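You operate a simulated robot arm through the tools that you are given. There is no shell and no other tool. Be economical: measure what you need, move in short steps, check, and stop when the job is done.

The job below is to be done with a simulated two-armed robot. You get a single attempt, and the scene is never put back.

## Task
Take the rag from the flat end of the bench and lay it out flat on the deck before the grooved roller.

It is judged by the outcome, as a careful person would: the job done as asked, and still so three seconds after it is handed in. It fails if anything else is knocked over, pushed out of place, dropped, spilled or broken.

## Robot
Two 7-joint arms with two-finger parallel grippers on one trunk, on a base that drives. Base frame: it is fixed to the floor where the robot stands at the start and does not move with it; the origin is under the middle of the robot, x ahead of it, y to its left, z up. Readings come in m, rad, newtons and seconds.
The left shoulder is at the start at [0.07, 0.163, 1.295], the right one opposite. With the tool pointing down near the work surface each hand reaches from about 0.36 to 0.86 m from the robot's upright axis, wherever it stands, measured 20 degrees to its own side. Places, roughly: deck before the grooved roller [0.6, -0.9, 0.9]. Payload 3.43 kg a hand.
The tool frame of a hand sits at the grasp point between the pads (the TCP): z along the fingers, y along the line on which they close. The tips reach 0.034 m beyond it. The gripper opens to 0.128 m. The fingers are 0.024 m wide and 0.012 m thick; the gripper's body (0.048 by 0.13 m) begins 0.096 m behind the TCP.
Orientation is told as [roll, pitch, yaw] about the base's x, y, z axes, in that order, counted from this pose: with the fingers straight down and closing along the base's y, the tool's x points along the base's -x, its y along +y and its z along -z.

## Interface
- The arms move only by the tool arm_command. It takes "left_targets", "right_targets" or both (then of equal length, played together; a hand with none holds still); each is a list that holds one entry, the list of rows, each a list of 7 numbers: the gripper command, from -1 (shut) to 1 (fully open), values between in proportion, then the shift along the base's x, y, z in m, then the turn, a rotation vector about the base's x, y, z in rad. In form: [[[fingers, dx, dy, dz, ax, ay, az], ...]]. A call has 1 to 10 rows; each row shifts and turns the commanded pose from where the row before left it. Rows are played at 5 a second. More than 0.05 m and 0.15 rad between two rows, or a gripper value outside its range, and nothing of the call is played. A pose out of reach is approached as far as the arm can. The call stops where the force on the tool passes 40 N (or 10 N more than at its start, if that is more) or the arm is blocked; 0.2 s more then pass. The fingers move at their own pace (about 0.153 m/s each) and stop on an object; they squeeze with about 44 N. The grip force told is the motor's: it shows also when the fingers shut on nothing. Time passes only in rows, and 0.2 s behind the last, so rows that do not move let the fingers close. It gives the time, the measured TCP pose, the force on the tool (base axes), the opening and the grip force at its end, in the units of the frame above (readings bear some noise), and new pictures: "show" is both (left out), scene, wrist or none (wrist: the cameras of the hands that moved).
- Cameras (640 x 400 px; columns grow to the right, rows downward): "scene" is now at [0.1145, -0.0501, 1.5076]; the picture's right is [-0.61, -0.79, 0.00], its down [-0.57, 0.44, -0.69] and it looks along [0.55, -0.42, -0.72] (base axes); focal length 284 px, centre (320, 200). "left" rides on the left gripper at [-0.036, 0, -0.098] in its tool frame; the picture's right is [0.00, -1.00, 0.00], its down [0.97, 0.00, -0.24] and it looks along [0.24, 0.00, 0.97] (tool axes); focal length 218 px, centre (320, 200). "right" rides on the right gripper at [-0.036, 0, -0.098] in its tool frame; the picture's right is [0.00, -1.00, 0.00], its down [0.97, 0.00, -0.24] and it looks along [0.24, 0.00, 0.97] (tool axes); focal length 218 px, centre (320, 200). There is no depth. A picture from a camera that has moved, and an enlarged one, comes with that camera's place and axes in the base frame and with its lens.
- raise_lower(by): slides the trunk up (or, below 0, down) by that many m; the arms and the scene camera ride with it, the base frame stays. It gives what a move gives, with no picture.
- roll_base(legs): drives the robot by 1 to 6 legs, each [ahead, left, turn to the left] in m, m and rad, along the robot's own axes; the way and the turn of a leg run together, so that a leg with both is an arc; at most 1.5 m and 3.142 rad a leg. The arms and the cameras ride along, it lands a little off, and it stops where it bumps. It gives what a move gives, and a new picture of the scene camera.
- turn_head(pan, tilt): turns the head with the scene camera to pan (to the left, within 1.501 rad either way) and tilt (down, from -0.506 to 1.204), counted from straight ahead of the robot. It gives what a move gives, and a new picture of the scene camera.
- zoom(camera, box): a new picture of the part [left, top, right, bottom] of that camera's present view, enlarged. The clock stands still meanwhile.
- job_done(): hands the job in; it is judged then, once.

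Work in short steps. Places have to be worked out from the pictures, the camera data and where the tool is seen: move nearer, look again, correct. Check each grasp and each placing, and mend what went wrong. You have 120 turns and 170 pictures in all, those below and enlarged ones among them. Open the grippers and draw the arms clear of the work before you hand the job in, unless the task says otherwise; then end with one line.

The tools are called after ">>>" as name(argument=value, ...) on one line, values as JSON. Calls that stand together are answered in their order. arm_command: Moves the arms, as the interface text tells. Its arguments: {"type":"object","properties":{"left_targets":{"type":"array","items":{"type":"array","items":{"type":"array","items":{"type":"number"}}}},"right_targets":{"type":"array","items":{"type":"array","items":{"type":"array","items":{"type":"number"}}}},"show":{"type":"string","enum":["both","scene","wrist","none"]}},"required":[]} The other tools are called the same way: raise_lower (by) slides the trunk up or down; roll_base (legs) drives the base; turn_head (pan, tilt) turns the head that bears the scene camera; zoom (camera, box) takes an enlarged picture of a part of a camera's view; job_done () hands the job in.

At the start:

```text
time_s: 0.0
left_tool_pos: [0.5214, -0.0146, 1.2477]
left_tool_rot: [0.003, -0.001, 0.003]
left_force: [0.8, -0.8, -0.5]
left_width: 0.128
left_grasp_force: 0.0
right_tool_pos: [0.3271, -0.4692, 1.1734]
right_tool_rot: [-0.001, 0.001, 0.001]
right_force: [-0.1, -0.1, -0.6]
right_width: 0.1281
right_grasp_force: 0.1
trunk travel left (down, up): [-0.775, 0.165]
robot x, y, heading: [0.0022, -0.0008, -0.001]
head pan, tilt: [-0.656, 0.806]
```

scene: 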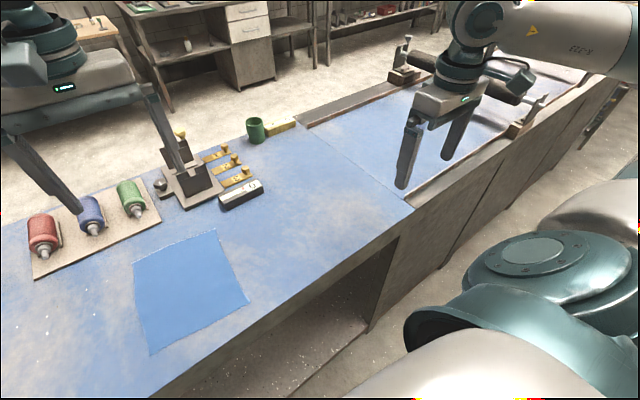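
right: 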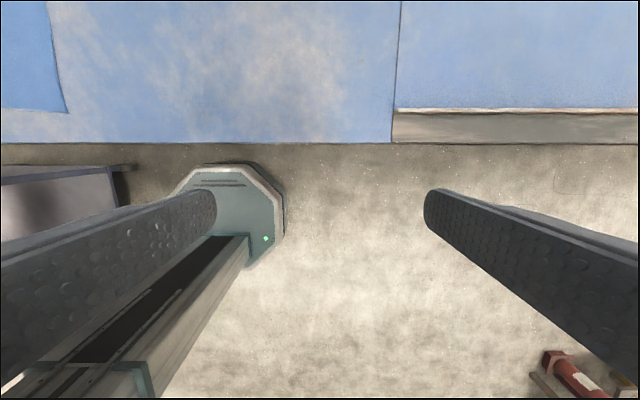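
left: 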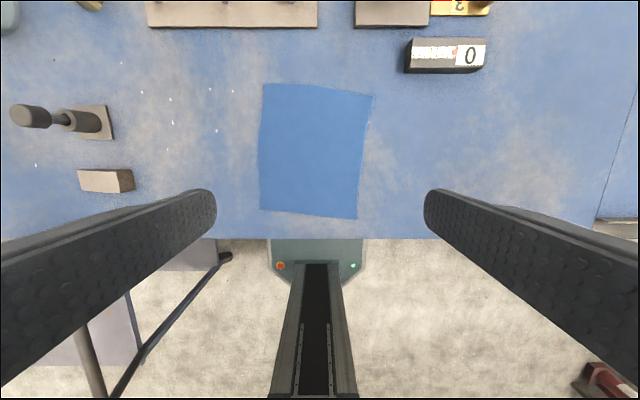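

The rag lies at about x 0.40–0.67, y −0.12–0.12. I look first towards the destination.

>>> turn_head(pan=-1.0, tilt=0.6)

>>> turn_head(pan=-0.2, tilt=0.8)

```text
time_s: 0.8
left_tool_pos: [0.5214, -0.0146, 1.2469]
left_tool_rot: [0.0, -0.001, 0.001]
left_force: [-0.2, 0.0, -0.1]
left_width: 0.1281
left_grasp_force: 0.1
right_tool_pos: [0.327, -0.4708, 1.1731]
right_tool_rot: [-0.001, 0.001, -0.001]
right_force: [0.2, 0.7, 0.3]
right_width: 0.128
right_grasp_force: 0.2
trunk travel left (down, up): [-0.775, 0.165]
robot x, y, heading: [-0.0022, -0.0024, -0.007]
head pan, tilt: [-1.0, 0.6]
camera scene: at [0.0986, -0.0754, 1.525], right [-0.84, -0.54, 0.0], down [-0.31, 0.48, -0.82], along [0.45, -0.69, -0.57], focal length 284 px, centre (320, 200)
```

scene: 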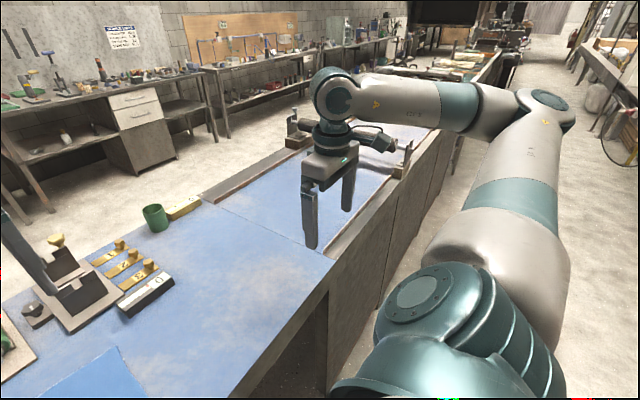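

```text
time_s: 2.0
left_tool_pos: [0.5209, -0.0165, 1.2471]
left_tool_rot: [-0.001, 0.001, 0.003]
left_force: [-0.2, -0.4, 0.4]
left_width: 0.1281
left_grasp_force: 0.1
right_tool_pos: [0.3273, -0.4707, 1.1719]
right_tool_rot: [-0.002, -0.001, 0.001]
right_force: [0.8, 0.3, -0.4]
right_width: 0.1281
right_grasp_force: 0.2
trunk travel left (down, up): [-0.775, 0.165]
robot x, y, heading: [-0.0019, -0.0019, -0.005]
head pan, tilt: [-0.201, 0.799]
camera scene: at [0.1298, -0.0172, 1.5082], right [-0.2, -0.98, 0.0], down [-0.7, 0.14, -0.7], along [0.68, -0.14, -0.72], focal length 284 px, centre (320, 200)
```

scene: 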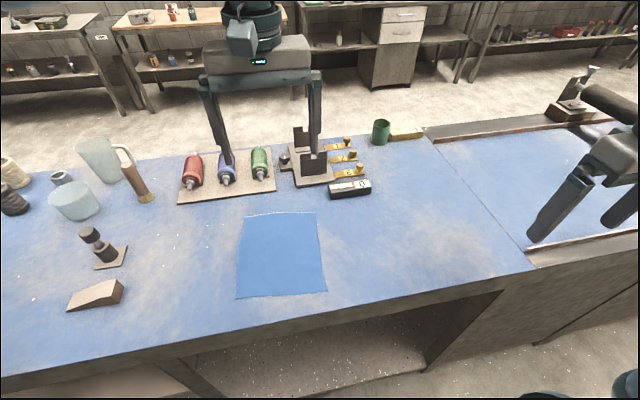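

The arm hides the roller; I drive a bit right to view the destination before grasping.

>>> roll_base(legs=[[0, -0.75, 0]])

>>> turn_head(pan=-0.4, tilt=0.8)

```text
time_s: 6.0
left_tool_pos: [0.5194, -0.7722, 1.2476]
left_tool_rot: [-0.002, -0.001, -0.005]
left_force: [-0.2, -0.3, -0.4]
left_width: 0.128
left_grasp_force: 0.0
right_tool_pos: [0.3227, -1.2262, 1.1735]
right_tool_rot: [0.0, 0.001, -0.007]
right_force: [0.2, 0.8, -0.7]
right_width: 0.1279
right_grasp_force: 0.0
trunk travel left (down, up): [-0.775, 0.165]
robot x, y, heading: [-0.0027, -0.752, -0.009]
head pan, tilt: [-0.201, 0.799]
camera scene: at [0.1274, -0.7708, 1.5082], right [-0.21, -0.98, 0.0], down [-0.7, 0.15, -0.7], along [0.68, -0.14, -0.72], focal length 284 px, centre (320, 200)
```

scene: 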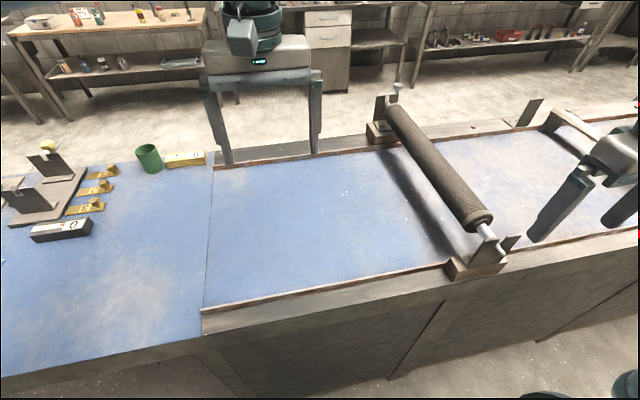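

```text
time_s: 6.8
left_tool_pos: [0.5192, -0.7729, 1.2471]
left_tool_rot: [0.0, 0.001, -0.005]
left_force: [0.1, -0.5, 0.8]
left_width: 0.1279
left_grasp_force: 0.2
right_tool_pos: [0.3218, -1.2276, 1.1734]
right_tool_rot: [0.0, 0.0, -0.005]
right_force: [-0.1, -0.3, 0.1]
right_width: 0.128
right_grasp_force: 0.1
trunk travel left (down, up): [-0.775, 0.165]
robot x, y, heading: [-0.0049, -0.7548, -0.006]
head pan, tilt: [-0.4, 0.799]
camera scene: at [0.1225, -0.7872, 1.5081], right [-0.39, -0.92, 0.0], down [-0.66, 0.28, -0.7], along [0.64, -0.27, -0.72], focal length 284 px, centre (320, 200)
```

scene: 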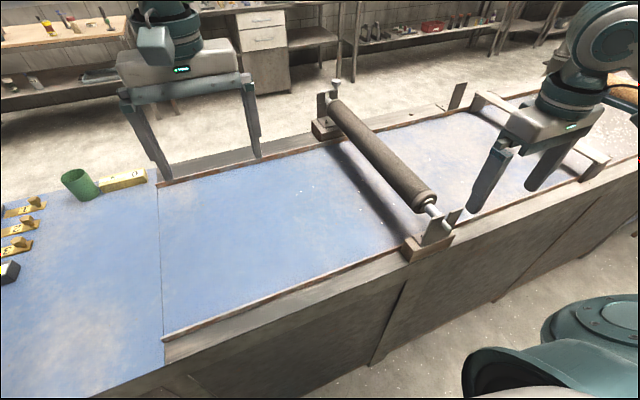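

The deck runs x 0.45–0.97, y −0.56 to the roller at about −1.2. I'll lay the rag around (0.62, −0.86). Now back to the rag, with a close look.

>>> roll_base(legs=[[0, 0.755, 0.006]])

>>> turn_head(pan=0.0, tilt=1.0)

```text
time_s: 10.9
left_tool_pos: [0.5223, -0.0163, 1.2467]
left_tool_rot: [0.001, 0.0, -0.001]
left_force: [0.4, -0.1, 0.9]
left_width: 0.1281
left_grasp_force: 0.0
right_tool_pos: [0.3277, -0.4699, 1.1731]
right_tool_rot: [-0.001, 0.001, -0.003]
right_force: [-0.6, 0.3, 0.1]
right_width: 0.128
right_grasp_force: 0.1
trunk travel left (down, up): [-0.775, 0.165]
robot x, y, heading: [0.0023, -0.0013, -0.004]
head pan, tilt: [-0.4, 0.799]
camera scene: at [0.1261, -0.0314, 1.5081], right [-0.39, -0.92, 0.0], down [-0.66, 0.28, -0.7], along [0.64, -0.27, -0.72], focal length 284 px, centre (320, 200)
```

scene: 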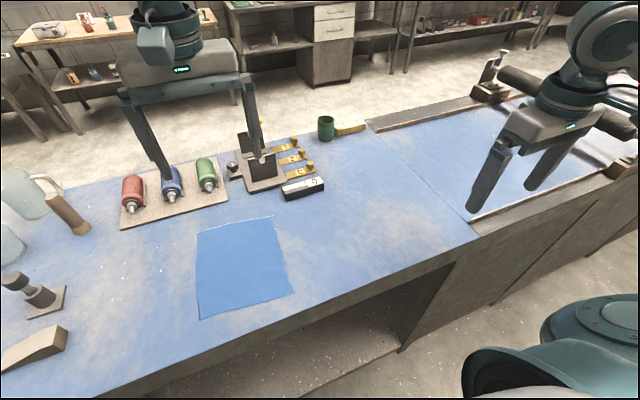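

```text
time_s: 11.7
left_tool_pos: [0.5229, -0.0151, 1.2463]
left_tool_rot: [0.0, -0.001, -0.002]
left_force: [0.2, 0.5, -0.3]
left_width: 0.1279
left_grasp_force: 0.1
right_tool_pos: [0.3262, -0.4699, 1.1731]
right_tool_rot: [0.0, 0.001, -0.004]
right_force: [-0.3, 0.0, 0.8]
right_width: 0.128
right_grasp_force: 0.1
trunk travel left (down, up): [-0.775, 0.165]
robot x, y, heading: [0.0023, 0.0014, -0.006]
head pan, tilt: [0.0, 1.0]
camera scene: at [0.1215, 0.0007, 1.493], right [0.0, -1.0, 0.0], down [-0.84, 0.0, -0.54], along [0.54, 0.0, -0.84], focal length 284 px, centre (320, 200)
```

scene: 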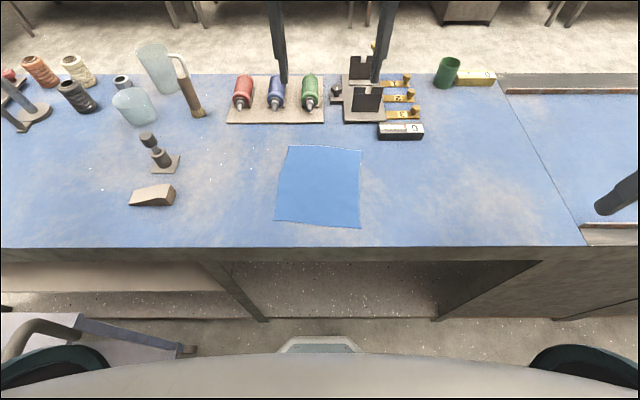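

Two camera estimates of the near corners differ by about 4 cm in x, so I bring both hands over the corners at some height and look again.

>>> arm_command(left_targets=[[[0, -0.009, 0.012, -0.018, 0, 0, 0], [-0.2, -0.009, 0.012, -0.018, 0, 0, 0], [-0.2, -0.009, 0.012, -0.018, 0, 0, 0], [-0.2, -0.009, 0.012, -0.018, 0, 0, 0], [-0.2, -0.009, 0.012, -0.018, 0, 0, 0], [-0.2, -0.009, 0.012, -0.018, 0, 0, 0], [-0.2, -0.009, 0.012, -0.018, 0, 0, 0], [-0.2, -0.009, 0.012, -0.018, 0, 0, 0], [-0.2, -0.009, 0.012, -0.018, 0, 0, 0]]], right_targets=[[[0, 0.0115, 0.04, -0.01, 0, 0, 0], [-0.2, 0.0115, 0.04, -0.01, 0, 0, 0], [-0.2, 0.0115, 0.04, -0.01, 0, 0, 0], [-0.2, 0.0115, 0.04, -0.01, 0, 0, 0], [-0.2, 0.0115, 0.04, -0.01, 0, 0, 0], [-0.2, 0.0115, 0.04, -0.01, 0, 0, 0], [-0.2, 0.0115, 0.04, -0.01, 0, 0, 0], [-0.2, 0.0115, 0.04, -0.01, 0, 0, 0], [-0.2, 0.0115, 0.04, -0.01, 0, 0, 0]]])

```text
time_s: 13.7
left_tool_pos: [0.4428, 0.0943, 1.0842]
left_tool_rot: [-0.002, -0.001, -0.002]
left_force: [0.2, 0.0, -0.4]
left_width: 0.051
left_grasp_force: 0.0
right_tool_pos: [0.4334, -0.1075, 1.0826]
right_tool_rot: [-0.002, 0.0, -0.004]
right_force: [0.4, 1.0, -0.4]
right_width: 0.0509
right_grasp_force: 0.0
trunk travel left (down, up): [-0.775, 0.165]
robot x, y, heading: [-0.0015, 0.002, -0.002]
head pan, tilt: [0.0, 1.0]
camera scene: at [0.1226, 0.0039, 1.493], right [0.0, -1.0, 0.0], down [-0.84, 0.0, -0.54], along [0.54, 0.0, -0.84], focal length 284 px, centre (320, 200)
camera right: at [0.4695, -0.1074, 1.1807], right [0.0, -1.0, 0.0], down [-0.97, 0.0, 0.24], along [-0.24, 0.0, -0.97], focal length 218 px, centre (320, 200)
camera left: at [0.4789, 0.0948, 1.1828], right [0.0, -1.0, 0.0], down [-0.97, 0.0, 0.24], along [-0.24, 0.0, -0.97], focal length 218 px, centre (320, 200)
```

scene: 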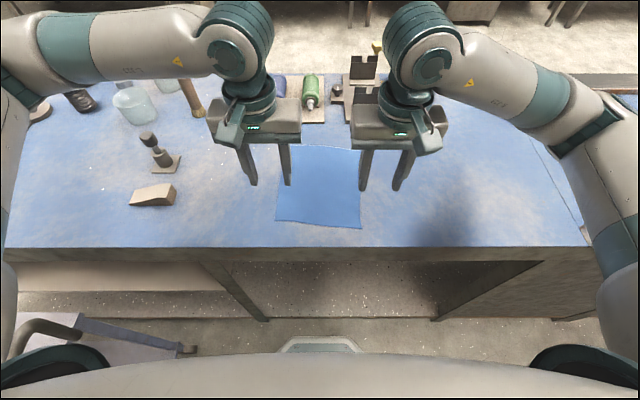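
right: 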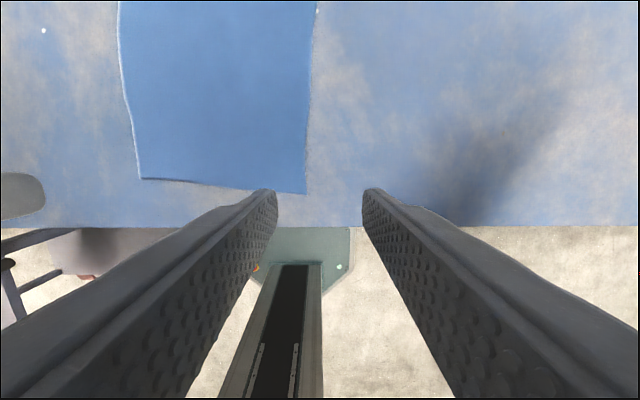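
left: 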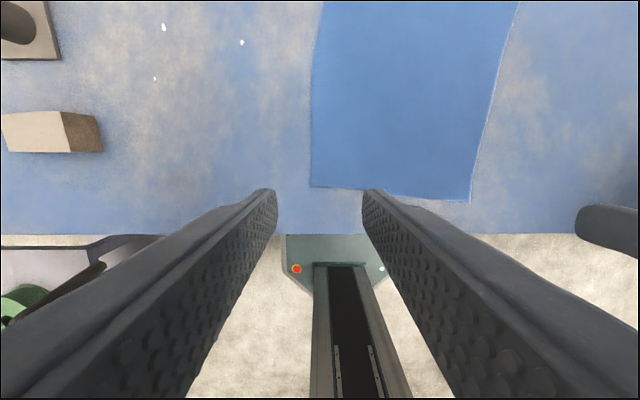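

Triangulating both wrist views puts the cloth surface nearer z ≈ 0.92, with near corners at about (0.43, 0.107) and (0.413, −0.09). To grip both corners without the gripper bodies touching, I turn both hands 90° outward so that they close along x.

>>> arm_command(left_targets=[[[-0.2, 0, 0, 0, 0, 0, 0.15], [-0.2, 0, 0, 0, 0, 0, 0.15], [-0.2, 0, 0, 0, 0, 0, 0.15], [-0.2, 0, 0, 0, 0, 0, 0.15], [-0.2, 0, 0, 0, 0, 0, 0.15], [-0.2, 0, 0, 0, 0, 0, 0.15], [-0.2, 0, 0, 0, 0, 0, 0.15], [-0.2, 0, 0, 0, 0, 0, 0.15], [-0.2, 0, 0, 0, 0, 0, 0.15], [-0.2, 0, 0, 0, 0, 0, 0.15]]], right_targets=[[[-0.2, 0, 0, 0, 0, 0, -0.15], [-0.2, 0, 0, 0, 0, 0, -0.15], [-0.2, 0, 0, 0, 0, 0, -0.15], [-0.2, 0, 0, 0, 0, 0, -0.15], [-0.2, 0, 0, 0, 0, 0, -0.15], [-0.2, 0, 0, 0, 0, 0, -0.15], [-0.2, 0, 0, 0, 0, 0, -0.15], [-0.2, 0, 0, 0, 0, 0, -0.15], [-0.2, 0, 0, 0, 0, 0, -0.15], [-0.2, 0, 0, 0, 0, 0, -0.15]]])

```text
time_s: 15.9
left_tool_pos: [0.4417, 0.0925, 1.0856]
left_tool_rot: [0.001, 0.001, 1.498]
left_force: [0.5, -0.2, -0.5]
left_width: 0.0512
left_grasp_force: 0.0
right_tool_pos: [0.432, -0.1096, 1.0829]
right_tool_rot: [0.0, 0.0, -1.505]
right_force: [-0.5, 0.0, 0.4]
right_width: 0.0515
right_grasp_force: 0.0
trunk travel left (down, up): [-0.775, 0.165]
robot x, y, heading: [0.0026, -0.0028, -0.001]
head pan, tilt: [0.0, 1.0]
camera scene: at [0.1217, 0.0009, 1.493], right [0.0, -1.0, 0.0], down [-0.84, 0.0, -0.54], along [0.54, 0.0, -0.84], focal length 284 px, centre (320, 200)
camera right: at [0.4339, -0.1458, 1.1808], right [-1.0, -0.07, 0.0], down [-0.06, 0.97, 0.24], along [-0.02, 0.24, -0.97], focal length 218 px, centre (320, 200)
camera left: at [0.4438, 0.1293, 1.1827], right [1.0, -0.07, 0.0], down [-0.07, -0.97, 0.24], along [-0.02, -0.24, -0.97], focal length 218 px, centre (320, 200)
```

scene: 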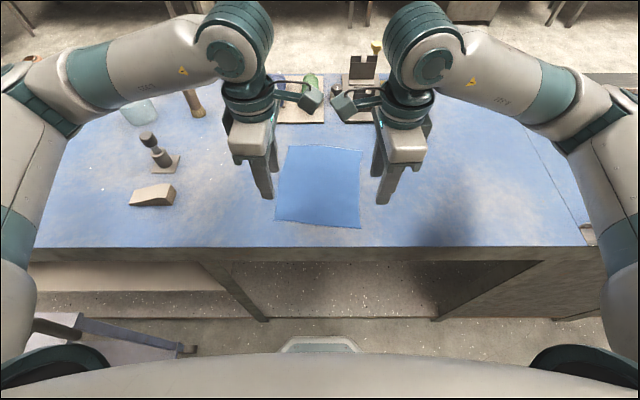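
right: 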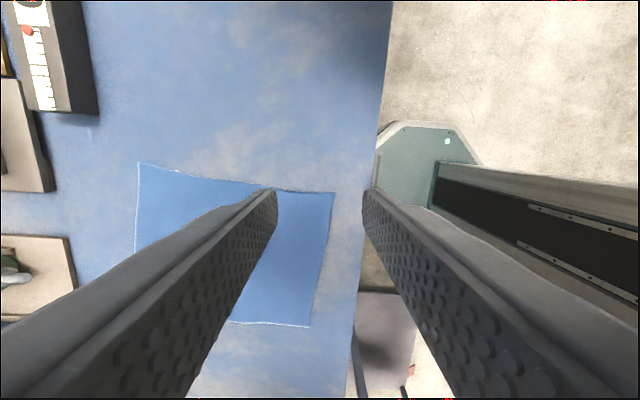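
left: 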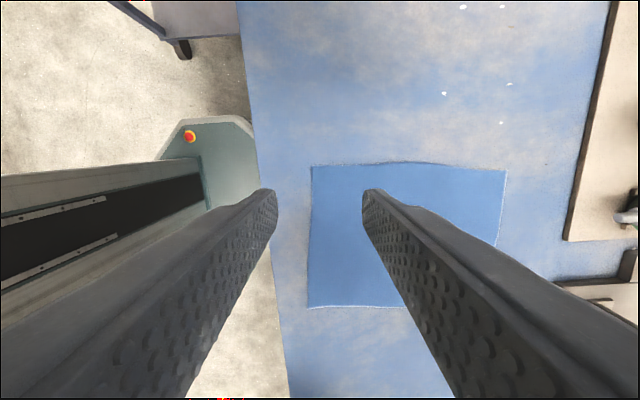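

The forearm stubs now point inwards at each other; the opposite yaw puts them outward. I turn both hands the other way.

>>> arm_command(left_targets=[[[-0.2, 0, 0, 0, 0, 0, -0.15], [-0.2, 0, 0, 0, 0, 0, -0.15], [-0.2, 0, 0, 0, 0, 0, -0.15], [-0.2, 0, 0, 0, 0, 0, -0.15], [-0.2, 0, 0, 0, 0, 0, -0.15], [-0.2, 0, 0, 0, 0, 0, -0.15], [-0.2, 0, 0, 0, 0, 0, -0.15], [-0.2, 0, 0, 0, 0, 0, -0.15], [-0.2, 0, 0, 0, 0, 0, -0.15], [-0.2, 0, 0, 0, 0, 0, -0.15]]], right_targets=[[[-0.2, 0, 0, 0, 0, 0, 0.15], [-0.2, 0, 0, 0, 0, 0, 0.15], [-0.2, 0, 0, 0, 0, 0, 0.15], [-0.2, 0, 0, 0, 0, 0, 0.15], [-0.2, 0, 0, 0, 0, 0, 0.15], [-0.2, 0, 0, 0, 0, 0, 0.15], [-0.2, 0, 0, 0, 0, 0, 0.15], [-0.2, 0, 0, 0, 0, 0, 0.15], [-0.2, 0, 0, 0, 0, 0, 0.15], [-0.2, 0, 0, 0, 0, 0, 0.15]]], show="none")

>>> arm_command(left_targets=[[[-0.2, 0, 0, 0, 0, 0, -0.15], [-0.2, 0, 0, 0, 0, 0, -0.15], [-0.2, 0, 0, 0, 0, 0, -0.15], [-0.2, 0, 0, 0, 0, 0, -0.15], [-0.2, 0, 0, 0, 0, 0, -0.15], [-0.2, 0, 0, 0, 0, 0, -0.15], [-0.2, 0, 0, 0, 0, 0, -0.15], [-0.2, 0, 0, 0, 0, 0, -0.15], [-0.2, 0, 0, 0, 0, 0, -0.15], [-0.2, 0, 0, 0, 0, 0, -0.15]]], right_targets=[[[-0.2, 0, 0, 0, 0, 0, 0.15], [-0.2, 0, 0, 0, 0, 0, 0.15], [-0.2, 0, 0, 0, 0, 0, 0.15], [-0.2, 0, 0, 0, 0, 0, 0.15], [-0.2, 0, 0, 0, 0, 0, 0.15], [-0.2, 0, 0, 0, 0, 0, 0.15], [-0.2, 0, 0, 0, 0, 0, 0.15], [-0.2, 0, 0, 0, 0, 0, 0.15], [-0.2, 0, 0, 0, 0, 0, 0.15], [-0.2, 0, 0, 0, 0, 0, 0.15]]])

```text
time_s: 18.1
left_tool_pos: [0.4412, 0.0931, 1.0858]
left_tool_rot: [0.001, 0.0, -0.002]
left_force: [0.2, 0.0, 0.6]
left_width: 0.0512
left_grasp_force: 0.0
right_tool_pos: [0.4299, -0.1098, 1.0838]
right_tool_rot: [-0.001, -0.001, 0.001]
right_force: [-0.1, -0.6, -0.1]
right_width: 0.0512
right_grasp_force: 0.1
trunk travel left (down, up): [-0.775, 0.165]
robot x, y, heading: [-0.0005, 0.0012, 0.0]
head pan, tilt: [0.0, 1.0]
```

```text
time_s: 20.3
left_tool_pos: [0.4422, 0.0933, 1.0865]
left_tool_rot: [-0.003, 0.001, -1.504]
left_force: [0.1, -0.7, -0.7]
left_width: 0.0517
left_grasp_force: 0.1
right_tool_pos: [0.4306, -0.1096, 1.0839]
right_tool_rot: [-0.001, -0.001, 1.498]
right_force: [0.8, 0.4, 0.1]
right_width: 0.0511
right_grasp_force: 0.2
trunk travel left (down, up): [-0.775, 0.165]
robot x, y, heading: [-0.0024, 0.004, 0.002]
head pan, tilt: [0.0, 1.0]
camera scene: at [0.1217, 0.0009, 1.493], right [0.0, -1.0, 0.0], down [-0.84, 0.0, -0.54], along [0.54, 0.0, -0.84], focal length 284 px, centre (320, 200)
camera right: at [0.434, -0.0743, 1.1817], right [1.0, -0.07, 0.0], down [-0.07, -0.97, 0.24], along [-0.02, -0.24, -0.97], focal length 218 px, centre (320, 200)
camera left: at [0.4445, 0.0571, 1.1829], right [-1.0, -0.07, 0.0], down [-0.06, 0.97, 0.24], along [-0.02, 0.24, -0.97], focal length 218 px, centre (320, 200)
```

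scene: 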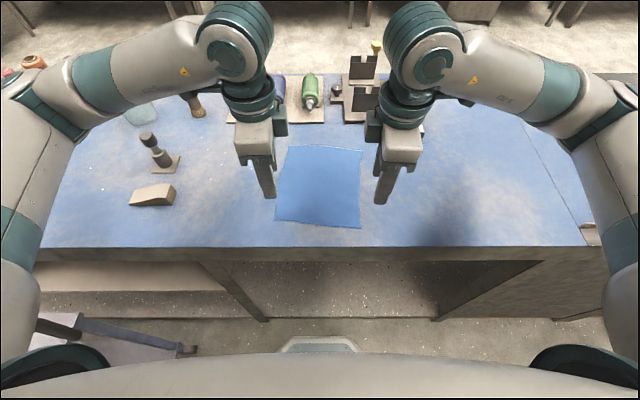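
right: 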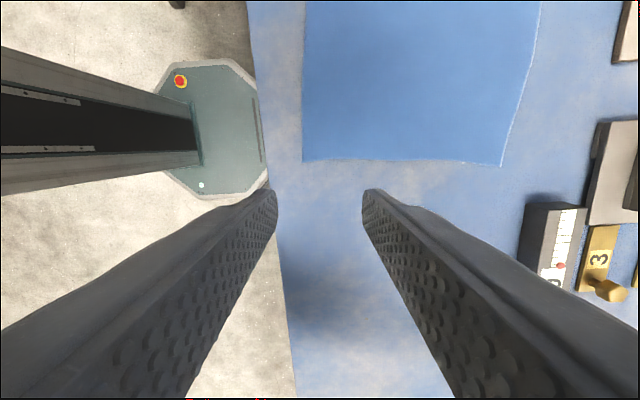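
left: 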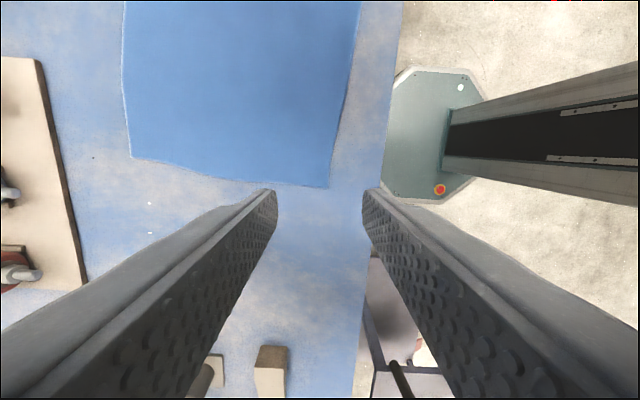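

Both hands are clear. I move them over the corner points (left 0.459, 0.088; right 0.446, −0.072), narrow the opening and descend to just above the cloth.

>>> arm_command(left_targets=[[[-0.44, 0.017, -0.005, 0, 0, 0, -0.067], [-0.44, 0, 0, -0.045, 0, 0, 0], [-0.44, 0, 0, -0.045, 0, 0, 0]]], right_targets=[[[-0.44, 0.0155, 0.037, 0, 0, 0, 0.072], [-0.44, 0, 0, -0.045, 0, 0, 0], [-0.44, 0, 0, -0.045, 0, 0, 0]]])

```text
time_s: 21.1
left_tool_pos: [0.4548, 0.0919, 0.9935]
left_tool_rot: [-0.002, -0.003, -1.567]
left_force: [0.4, 0.8, -0.5]
left_width: 0.0359
left_grasp_force: 0.2
left hand out of reach, approached as far as the arm can: row 1
right_tool_pos: [0.4462, -0.0739, 0.9924]
right_tool_rot: [0.002, -0.001, 1.569]
right_force: [-0.3, -0.7, -0.1]
right_width: 0.0358
right_grasp_force: 0.0
trunk travel left (down, up): [-0.775, 0.165]
robot x, y, heading: [0.0055, 0.0023, -0.002]
head pan, tilt: [0.0, 1.0]
camera scene: at [0.1236, 0.001, 1.4929], right [0.0, -1.0, 0.0], down [-0.84, 0.0, -0.54], along [0.54, 0.0, -0.84], focal length 284 px, centre (320, 200)
camera right: at [0.4475, -0.038, 1.0897], right [1.0, 0.0, 0.0], down [0.0, -0.97, 0.24], along [0.0, -0.24, -0.97], focal length 218 px, centre (320, 200)
camera left: at [0.4538, 0.0561, 1.0911], right [-1.0, 0.0, 0.0], down [0.0, 0.97, 0.24], along [0.0, 0.24, -0.97], focal length 218 px, centre (320, 200)
```

scene: 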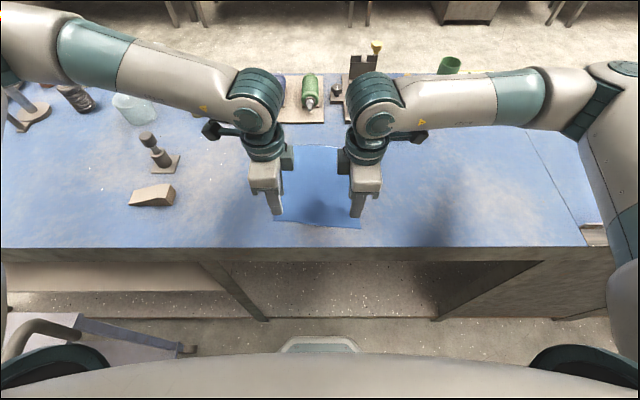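
right: 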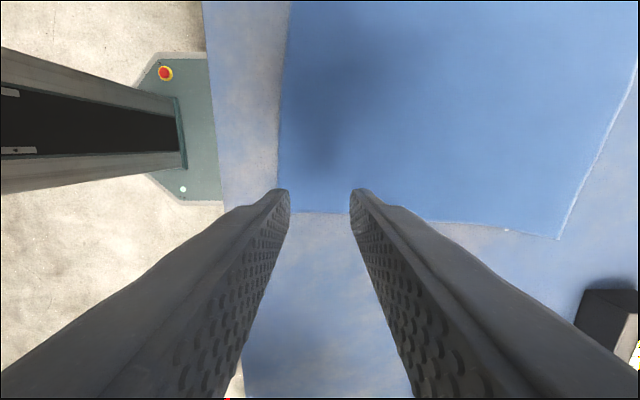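
left: 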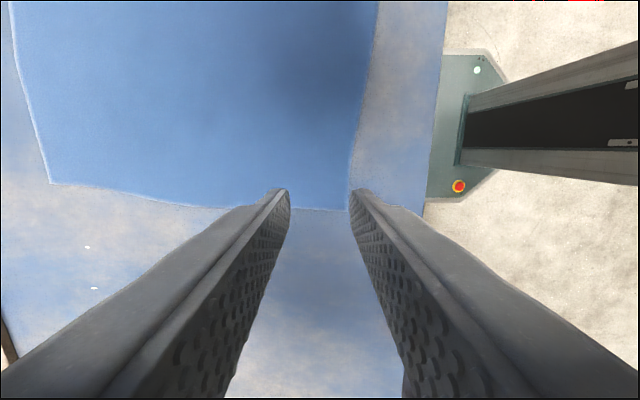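

Tips line up with the corners; I shift each 6 mm inwards and go down to just above contact.

>>> arm_command(left_targets=[[[-0.44, 0.004, -0.006, -0.015, 0, 0, 0], [-0.44, 0, 0, -0.012, 0, 0, 0], [-0.44, 0, 0, -0.008, 0, 0, 0]]], right_targets=[[[-0.44, 0.0, 0.006, -0.015, 0, 0, 0], [-0.44, 0, 0, -0.012, 0, 0, 0], [-0.44, 0, 0, -0.008, 0, 0, 0]]], show="wrist")

```text
time_s: 21.9
left_tool_pos: [0.4547, 0.0853, 0.9587]
left_tool_rot: [-0.001, 0.001, -1.568]
left_force: [-0.3, 0.4, 0.5]
left_width: 0.0361
left_grasp_force: 0.0
right_tool_pos: [0.4446, -0.0659, 0.9584]
right_tool_rot: [0.001, -0.001, 1.57]
right_force: [-0.7, 0.2, 0.4]
right_width: 0.036
right_grasp_force: 0.0
trunk travel left (down, up): [-0.775, 0.165]
robot x, y, heading: [0.0029, 0.0076, -0.001]
head pan, tilt: [0.0, 1.0]
camera right: at [0.4467, -0.0301, 1.0556], right [1.0, 0.0, 0.0], down [0.0, -0.97, 0.24], along [0.0, -0.24, -0.97], focal length 218 px, centre (320, 200)
camera left: at [0.4541, 0.0501, 1.0561], right [-1.0, 0.0, 0.0], down [0.0, 0.97, 0.24], along [0.0, 0.24, -0.97], focal length 218 px, centre (320, 200)
```

right: 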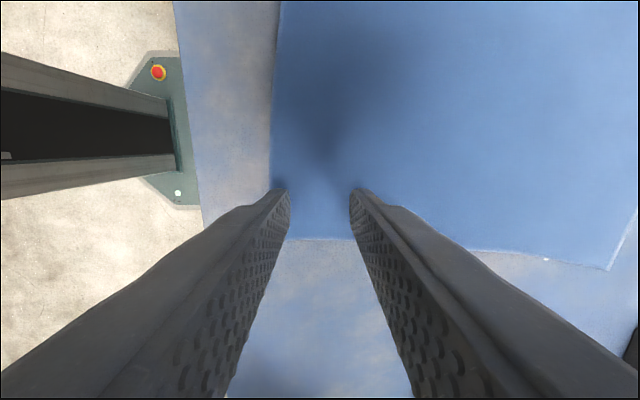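
left: 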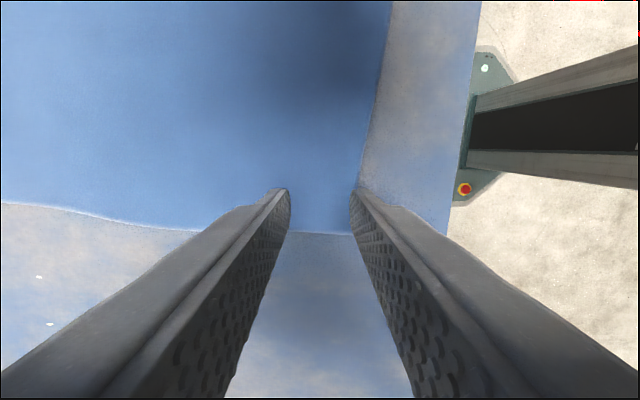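

No contact yet; I nudge the left hand 6 mm further in x and descend slowly until contact.

>>> arm_command(left_targets=[[[-0.44, 0.006, 0, -0.004, 0, 0, 0], [-0.44, 0, 0, -0.004, 0, 0, 0], [-0.44, 0, 0, -0.004, 0, 0, 0]]], right_targets=[[[-0.44, 0.002, 0, -0.004, 0, 0, 0], [-0.44, 0, 0, -0.004, 0, 0, 0], [-0.44, 0, 0, -0.004, 0, 0, 0]]], show="wrist")

```text
time_s: 22.6
left_tool_pos: [0.4597, 0.0836, 0.9551]
left_tool_rot: [0.007, -0.003, -1.567]
left_force: [-3.4, 2.4, 16.7]
left_width: 0.0362
left_grasp_force: 0.2
right_tool_pos: [0.4479, -0.0662, 0.9557]
right_tool_rot: [-0.009, -0.005, 1.569]
right_force: [-3.5, -4.4, 21.7]
right_width: 0.037
right_grasp_force: 0.3
trunk travel left (down, up): [-0.775, 0.165]
robot x, y, heading: [0.001, 0.0035, -0.003]
head pan, tilt: [0.0, 1.0]
stopped in row 3 (right hand): the force on the tool passed its limit (the readings are from after the stop); the commanded pose is now the measured one
camera right: at [0.4485, -0.0307, 1.0537], right [1.0, 0.0, 0.01], down [0.0, -0.97, 0.24], along [0.01, -0.24, -0.97], focal length 218 px, centre (320, 200)
camera left: at [0.4594, 0.0484, 1.0531], right [-1.0, 0.0, 0.0], down [0.0, 0.97, 0.24], along [0.0, 0.24, -0.97], focal length 218 px, centre (320, 200)
```

right: 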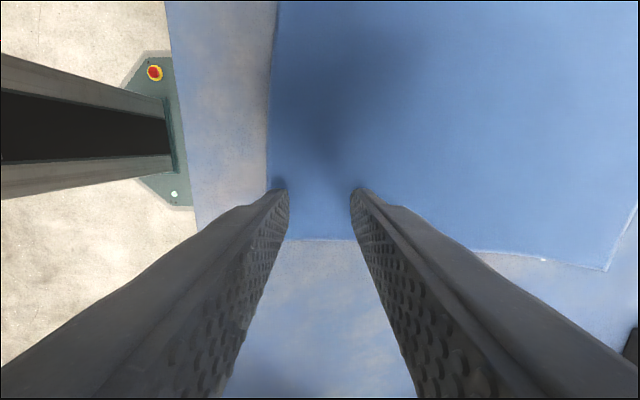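
left: 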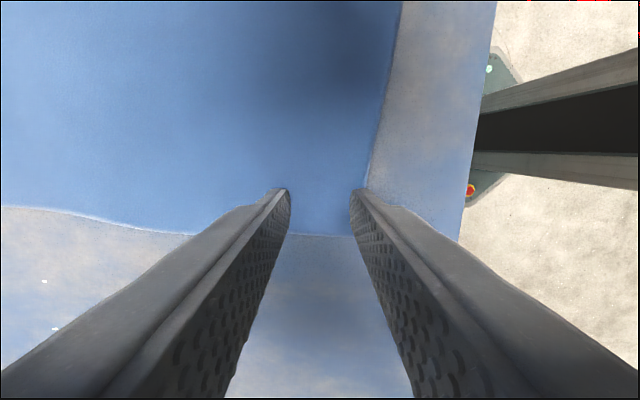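

Contact at TCP z ≈ 0.955 (surface ≈ 0.92) with about 20 N on each hand. Closing both grippers while pressing.

>>> arm_command(left_targets=[[[-0.7, 0, 0, 0, 0, 0, 0], [-1, 0, 0, 0, 0, 0, 0], [-1, 0, 0, 0, 0, 0, 0], [-1, 0, 0, 0, 0, 0, 0]]], right_targets=[[[-0.7, 0, 0, 0, 0, 0, 0], [-1, 0, 0, 0, 0, 0, 0], [-1, 0, 0, 0, 0, 0, 0], [-1, 0, 0, 0, 0, 0, 0]]], show="wrist")

```text
time_s: 23.6
left_tool_pos: [0.4586, 0.0842, 0.9553]
left_tool_rot: [0.008, -0.005, -1.567]
left_force: [5.9, -4.8, 26.3]
left_width: 0.0026
left_grasp_force: 37.2
right_tool_pos: [0.4485, -0.0659, 0.9549]
right_tool_rot: [-0.01, -0.006, 1.569]
right_force: [-1.0, 5.5, 33.6]
right_width: 0.002
right_grasp_force: 36.4
trunk travel left (down, up): [-0.775, 0.165]
robot x, y, heading: [0.0003, -0.0028, -0.003]
head pan, tilt: [0.0, 1.0]
camera right: at [0.448, -0.0302, 1.0535], right [1.0, 0.0, 0.01], down [0.0, -0.97, 0.24], along [0.01, -0.24, -0.97], focal length 218 px, centre (320, 200)
camera left: at [0.4591, 0.0483, 1.0531], right [-1.0, 0.0, -0.01], down [0.0, 0.97, 0.24], along [0.01, 0.24, -0.97], focal length 218 px, centre (320, 200)
```

right: 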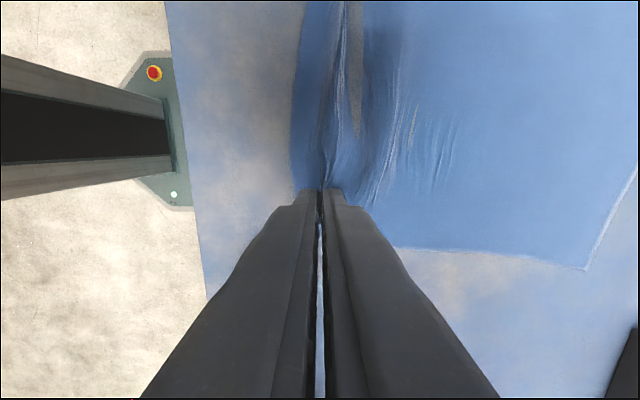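
left: 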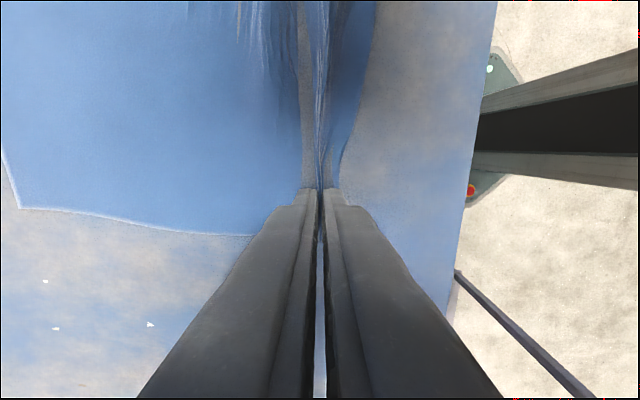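

Both hands pinched a fold. I lift slowly and check.

>>> arm_command(left_targets=[[[-1, 0, 0, 0.01, 0, 0, 0], [-1, 0, 0, 0.02, 0, 0, 0], [-1, 0, 0, 0.02, 0, 0, 0], [-1, 0, 0, 0.03, 0, 0, 0], [-1, 0, 0, 0.03, 0, 0, 0]]], right_targets=[[[-1, 0, 0, 0.01, 0, 0, 0], [-1, 0, 0, 0.02, 0, 0, 0], [-1, 0, 0, 0.02, 0, 0, 0], [-1, 0, 0, 0.03, 0, 0, 0], [-1, 0, 0, 0.03, 0, 0, 0]]])

```text
time_s: 24.8
left_tool_pos: [0.46, 0.0846, 1.0018]
left_tool_rot: [0.005, -0.005, -1.568]
left_force: [-1.1, -12.3, 6.4]
left_width: 0.0025
left_grasp_force: 37.1
left hand out of reach, approached as far as the arm can: row 4, 5
right_tool_pos: [0.4511, -0.065, 1.0639]
right_tool_rot: [-0.004, -0.006, 1.568]
right_force: [0.4, 12.8, -5.6]
right_width: 0.0019
right_grasp_force: 36.7
trunk travel left (down, up): [-0.775, 0.165]
robot x, y, heading: [0.0012, 0.0038, -0.007]
head pan, tilt: [0.0, 1.0]
camera scene: at [0.121, 0.0017, 1.493], right [0.0, -1.0, 0.0], down [-0.84, 0.0, -0.54], along [0.54, 0.0, -0.84], focal length 284 px, centre (320, 200)
camera right: at [0.4508, -0.0297, 1.1623], right [1.0, 0.0, 0.0], down [0.0, -0.97, 0.24], along [0.0, -0.24, -0.97], focal length 218 px, centre (320, 200)
camera left: at [0.4602, 0.0487, 1.1005], right [-1.0, 0.0, 0.0], down [-0.01, 0.97, 0.23], along [0.0, 0.23, -0.97], focal length 218 px, centre (320, 200)
```

scene: 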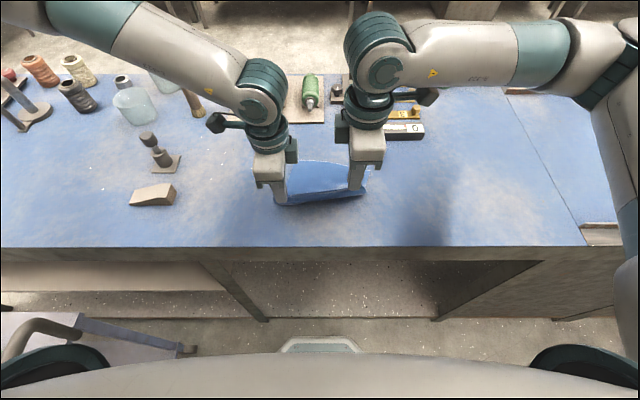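
right: 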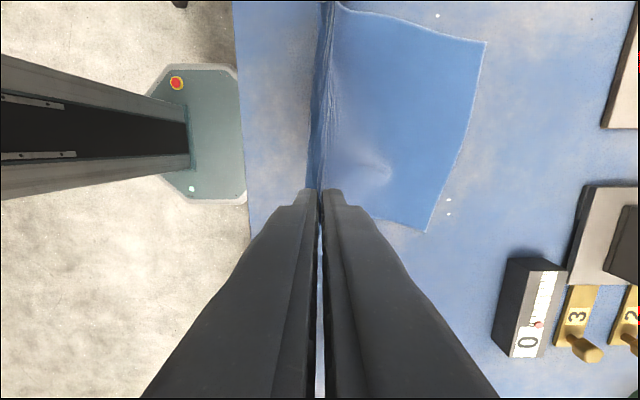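
left: 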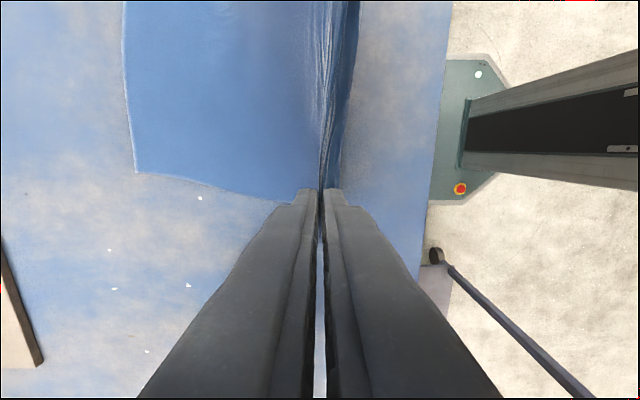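

Both corners hold; the left hand hit a wrist limit at this yaw. I ease the left yaw back by 0.3 rad so it can rise level with the right.

>>> arm_command(left_targets=[[[-1, 0, 0, 0, 0, 0, 0.1], [-1, 0, 0, 0, 0, 0, 0.1], [-1, 0, 0, 0, 0, 0, 0.1], [-1, 0, 0, 0, 0, 0, 0]]], show="scene")

```text
time_s: 25.8
left_tool_pos: [0.4618, 0.0847, 1.0013]
left_tool_rot: [0.002, -0.005, -1.268]
left_force: [-1.5, -14.8, 7.0]
left_width: 0.0023
left_grasp_force: 37.1
right_tool_pos: [0.4509, -0.0671, 1.0642]
right_tool_rot: [-0.005, -0.003, 1.571]
right_force: [1.5, 14.5, -5.7]
right_width: 0.0018
right_grasp_force: 36.8
trunk travel left (down, up): [-0.775, 0.165]
robot x, y, heading: [-0.0016, 0.0043, -0.006]
head pan, tilt: [0.0, 1.0]
camera scene: at [0.1216, 0.0009, 1.493], right [0.0, -1.0, 0.0], down [-0.84, 0.0, -0.54], along [0.54, 0.0, -0.84], focal length 284 px, centre (320, 200)
```

scene: 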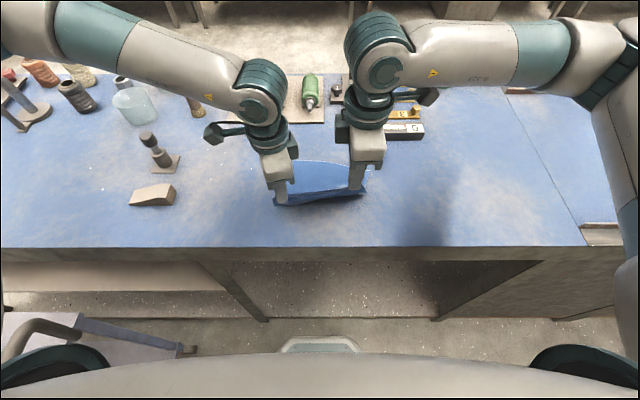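

Now I raise the left hand to the right hand's level to take off the tension.

>>> arm_command(left_targets=[[[-1, 0, 0, 0.02, 0, 0, 0], [-1, 0, 0, 0.02, 0, 0, 0], [-1, 0, 0, 0.022, 0, 0, 0]]], show="scene")

```text
time_s: 26.6
left_tool_pos: [0.4606, 0.0842, 1.0632]
left_tool_rot: [0.003, 0.0, -1.268]
left_force: [0.3, -0.2, -0.2]
left_width: 0.0024
left_grasp_force: 37.5
right_tool_pos: [0.4509, -0.0683, 1.0644]
right_tool_rot: [-0.006, -0.002, 1.567]
right_force: [0.2, 1.7, 0.5]
right_width: 0.0017
right_grasp_force: 36.4
trunk travel left (down, up): [-0.775, 0.165]
robot x, y, heading: [0.0018, 0.0029, -0.007]
head pan, tilt: [0.0, 1.0]
camera scene: at [0.1214, 0.0008, 1.493], right [0.0, -1.0, 0.0], down [-0.84, 0.0, -0.54], along [0.54, 0.0, -0.84], focal length 284 px, centre (320, 200)
```

scene: 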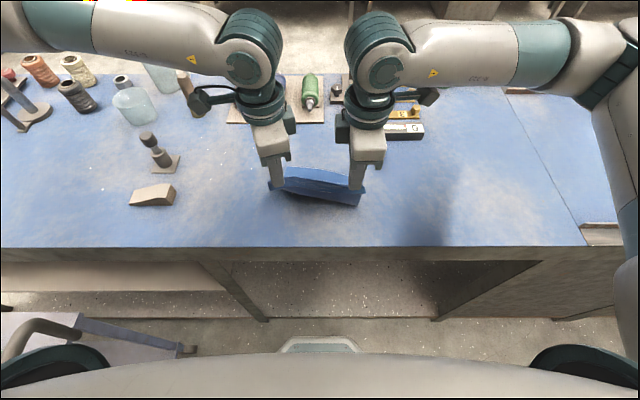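

Level and relaxed, both grips firm. Raising the trunk to lift the rag clear.

>>> raise_lower(by=0.16)

>>> turn_head(pan=-0.3, tilt=0.9)

```text
time_s: 28.4
left_tool_pos: [0.4592, 0.0845, 1.2226]
left_tool_rot: [0.003, -0.003, -1.268]
left_force: [0.0, -0.8, -0.3]
left_width: 0.0024
left_grasp_force: 37.0
right_tool_pos: [0.4507, -0.0678, 1.2235]
right_tool_rot: [-0.004, -0.003, 1.568]
right_force: [-0.5, 1.1, 0.1]
right_width: 0.002
right_grasp_force: 36.2
trunk travel left (down, up): [-0.935, 0.005]
robot x, y, heading: [-0.0007, -0.0011, -0.001]
head pan, tilt: [0.0, 1.0]
```

```text
time_s: 29.2
left_tool_pos: [0.4604, 0.0844, 1.2231]
left_tool_rot: [0.002, -0.003, -1.267]
left_force: [0.3, -0.7, 0.5]
left_width: 0.0022
left_grasp_force: 37.4
right_tool_pos: [0.4516, -0.0669, 1.2251]
right_tool_rot: [-0.006, -0.004, 1.568]
right_force: [0.3, 0.6, 0.3]
right_width: 0.0022
right_grasp_force: 36.9
trunk travel left (down, up): [-0.935, 0.005]
robot x, y, heading: [0.0051, 0.0014, -0.003]
head pan, tilt: [-0.3, 0.901]
camera scene: at [0.1243, -0.0214, 1.6602], right [-0.3, -0.95, 0.0], down [-0.75, 0.23, -0.62], along [0.59, -0.18, -0.78], focal length 284 px, centre (320, 200)
```

scene: 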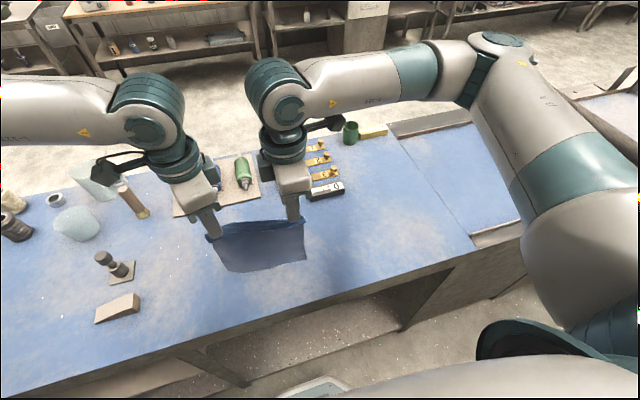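

The rag hangs free from both hands. I drive right to place its centre near y ≈ −0.87.

>>> roll_base(legs=[[0, -0.87, 0]])

```text
time_s: 33.7
left_tool_pos: [0.4576, -0.7694, 1.2232]
left_tool_rot: [0.001, -0.003, -1.269]
left_force: [0.5, -0.5, 0.1]
left_width: 0.0028
left_grasp_force: 37.5
right_tool_pos: [0.4473, -0.9215, 1.2233]
right_tool_rot: [-0.006, -0.001, 1.565]
right_force: [0.1, 0.4, 0.1]
right_width: 0.0019
right_grasp_force: 36.6
trunk travel left (down, up): [-0.935, 0.005]
robot x, y, heading: [-0.0012, -0.8508, -0.011]
head pan, tilt: [-0.3, 0.901]
camera scene: at [0.1202, -0.8749, 1.6602], right [-0.3, -0.95, 0.0], down [-0.75, 0.24, -0.62], along [0.59, -0.19, -0.78], focal length 284 px, centre (320, 200)
```

scene: 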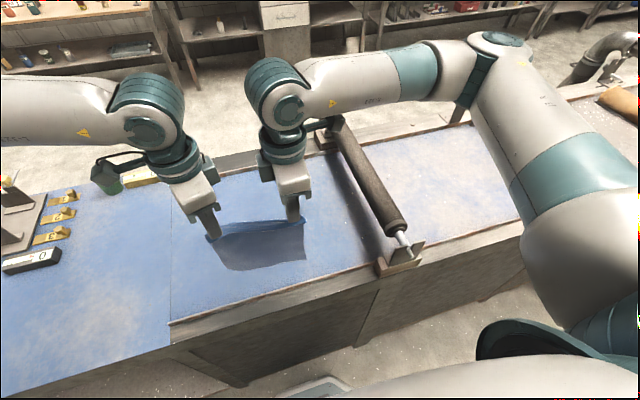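

The rag is over the deck (centre y ≈ −0.845). I move both hands ahead to x ≈ 0.73 so that the hanging edge can land first, then draw back.

>>> arm_command(left_targets=[[[-1, 0.045, -0.003, 0, 0, 0, 0], [-1, 0.045, -0.003, 0, 0, 0, 0], [-1, 0.045, -0.003, 0, 0, 0, 0], [-1, 0.045, -0.003, 0, 0, 0, 0], [-1, 0.045, -0.003, 0, 0, 0, 0], [-1, 0.045, -0.003, 0, 0, 0, 0]]], right_targets=[[[-1, 0.045, -0.003, 0, 0, 0, 0], [-1, 0.045, -0.003, 0, 0, 0, 0], [-1, 0.045, -0.003, 0, 0, 0, 0], [-1, 0.045, -0.003, 0, 0, 0, 0], [-1, 0.045, -0.003, 0, 0, 0, 0], [-1, 0.045, -0.003, 0, 0, 0, 0]]])

```text
time_s: 35.1
left_tool_pos: [0.5463, -0.7768, 1.2231]
left_tool_rot: [-0.002, -0.002, -1.271]
left_force: [-20.6, -26.3, -2.2]
left_width: 0.003
left_grasp_force: 37.8
left hand out of reach, approached as far as the arm can: row 3, 4, 5, 6
right_tool_pos: [0.4468, -0.9216, 1.2252]
right_tool_rot: [-0.01, -0.006, 1.567]
right_force: [21.1, 26.8, 2.7]
right_width: 0.0022
right_grasp_force: 36.7
right hand out of reach, approached as far as the arm can: row 1, 2, 3, 4, 5, 6
trunk travel left (down, up): [-0.935, 0.005]
robot x, y, heading: [-0.0006, -0.8543, -0.003]
head pan, tilt: [-0.3, 0.901]
camera scene: at [0.1198, -0.8764, 1.6603], right [-0.3, -0.95, 0.0], down [-0.75, 0.24, -0.62], along [0.59, -0.19, -0.78], focal length 284 px, centre (320, 200)
camera right: at [0.4479, -0.8862, 1.3225], right [1.0, -0.01, 0.01], down [-0.01, -0.97, 0.23], along [0.01, -0.23, -0.97], focal length 218 px, centre (320, 200)
camera left: at [0.5567, -0.8108, 1.3209], right [-0.96, -0.3, 0.0], down [-0.29, 0.93, 0.24], along [-0.07, 0.23, -0.97], focal length 218 px, centre (320, 200)
```

scene: 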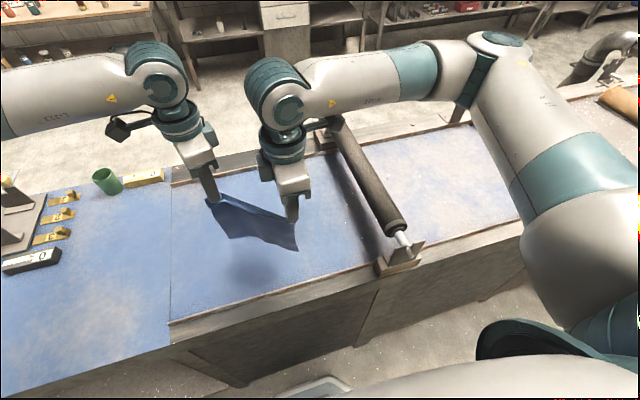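
right: 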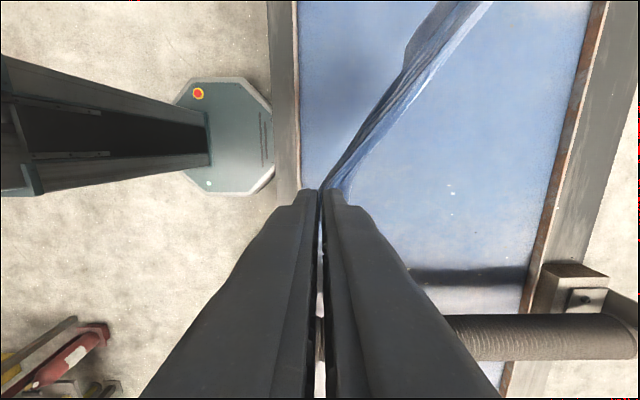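
left: 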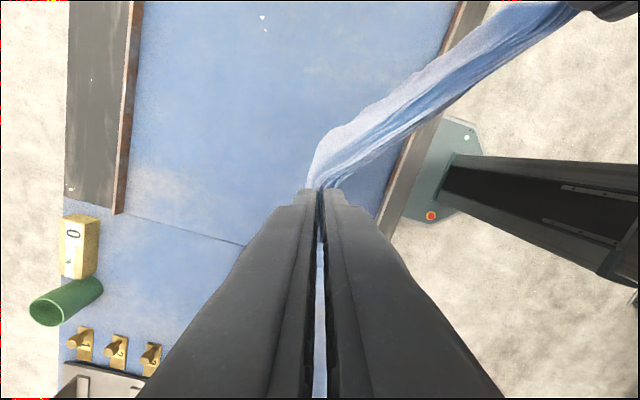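

The right wrist hit its yaw limit, so only the left advanced. I bring the left back level, then unyaw the right hand as well.

>>> arm_command(left_targets=[[[-1, -0.045, 0.003, 0, 0, 0, 0], [-1, -0.042, 0.003, 0, 0, 0, 0], [-1, 0, 0, 0, 0, 0, 0.15], [-1, 0, 0, 0, 0, 0, 0.15], [-1, 0, 0, 0, 0, 0, 0.1]]], right_targets=[[[-1, 0, 0, 0, 0, 0, -0.14], [-1, 0, 0, 0, 0, 0, -0.14], [-1, 0, 0, 0, 0, 0, -0.14], [-1, 0, 0, 0, 0, 0, -0.14], [-1, 0, 0, 0, 0, 0, -0.14]]], show="scene")

```text
time_s: 36.3
left_tool_pos: [0.4591, -0.7713, 1.2231]
left_tool_rot: [0.002, -0.004, -0.867]
left_force: [0.7, -0.2, 0.1]
left_width: 0.0024
left_grasp_force: 37.2
right_tool_pos: [0.4476, -0.9216, 1.2254]
right_tool_rot: [-0.006, -0.002, 0.864]
right_force: [0.1, -0.6, -0.6]
right_width: 0.0016
right_grasp_force: 36.6
trunk travel left (down, up): [-0.935, 0.005]
robot x, y, heading: [-0.0028, -0.8527, -0.009]
head pan, tilt: [-0.3, 0.901]
camera scene: at [0.1195, -0.876, 1.6603], right [-0.3, -0.95, 0.0], down [-0.75, 0.24, -0.62], along [0.59, -0.19, -0.78], focal length 284 px, centre (320, 200)
```

scene: 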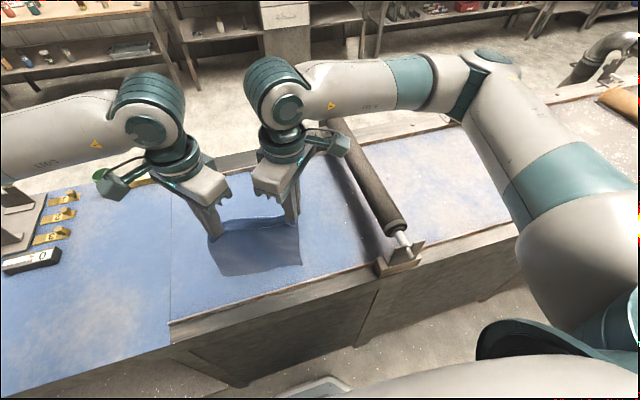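

Level again and unyawed. Advance a part of the way in step.

>>> arm_command(left_targets=[[[-1, 0.04, 0, 0, 0, 0, 0], [-1, 0.04, 0, 0, 0, 0, 0]]], right_targets=[[[-1, 0.04, 0, 0, 0, 0, 0], [-1, 0.04, 0, 0, 0, 0, 0]]], show="none")

```text
time_s: 36.9
left_tool_pos: [0.5412, -0.7734, 1.2205]
left_tool_rot: [0.001, -0.001, -0.869]
left_force: [0.9, 0.5, 0.1]
left_width: 0.0021
left_grasp_force: 36.9
right_tool_pos: [0.5314, -0.9208, 1.2253]
right_tool_rot: [-0.004, -0.003, 0.867]
right_force: [1.1, 0.4, 0.6]
right_width: 0.0018
right_grasp_force: 36.8
trunk travel left (down, up): [-0.935, 0.005]
robot x, y, heading: [-0.0023, -0.8516, -0.009]
head pan, tilt: [-0.3, 0.901]
```

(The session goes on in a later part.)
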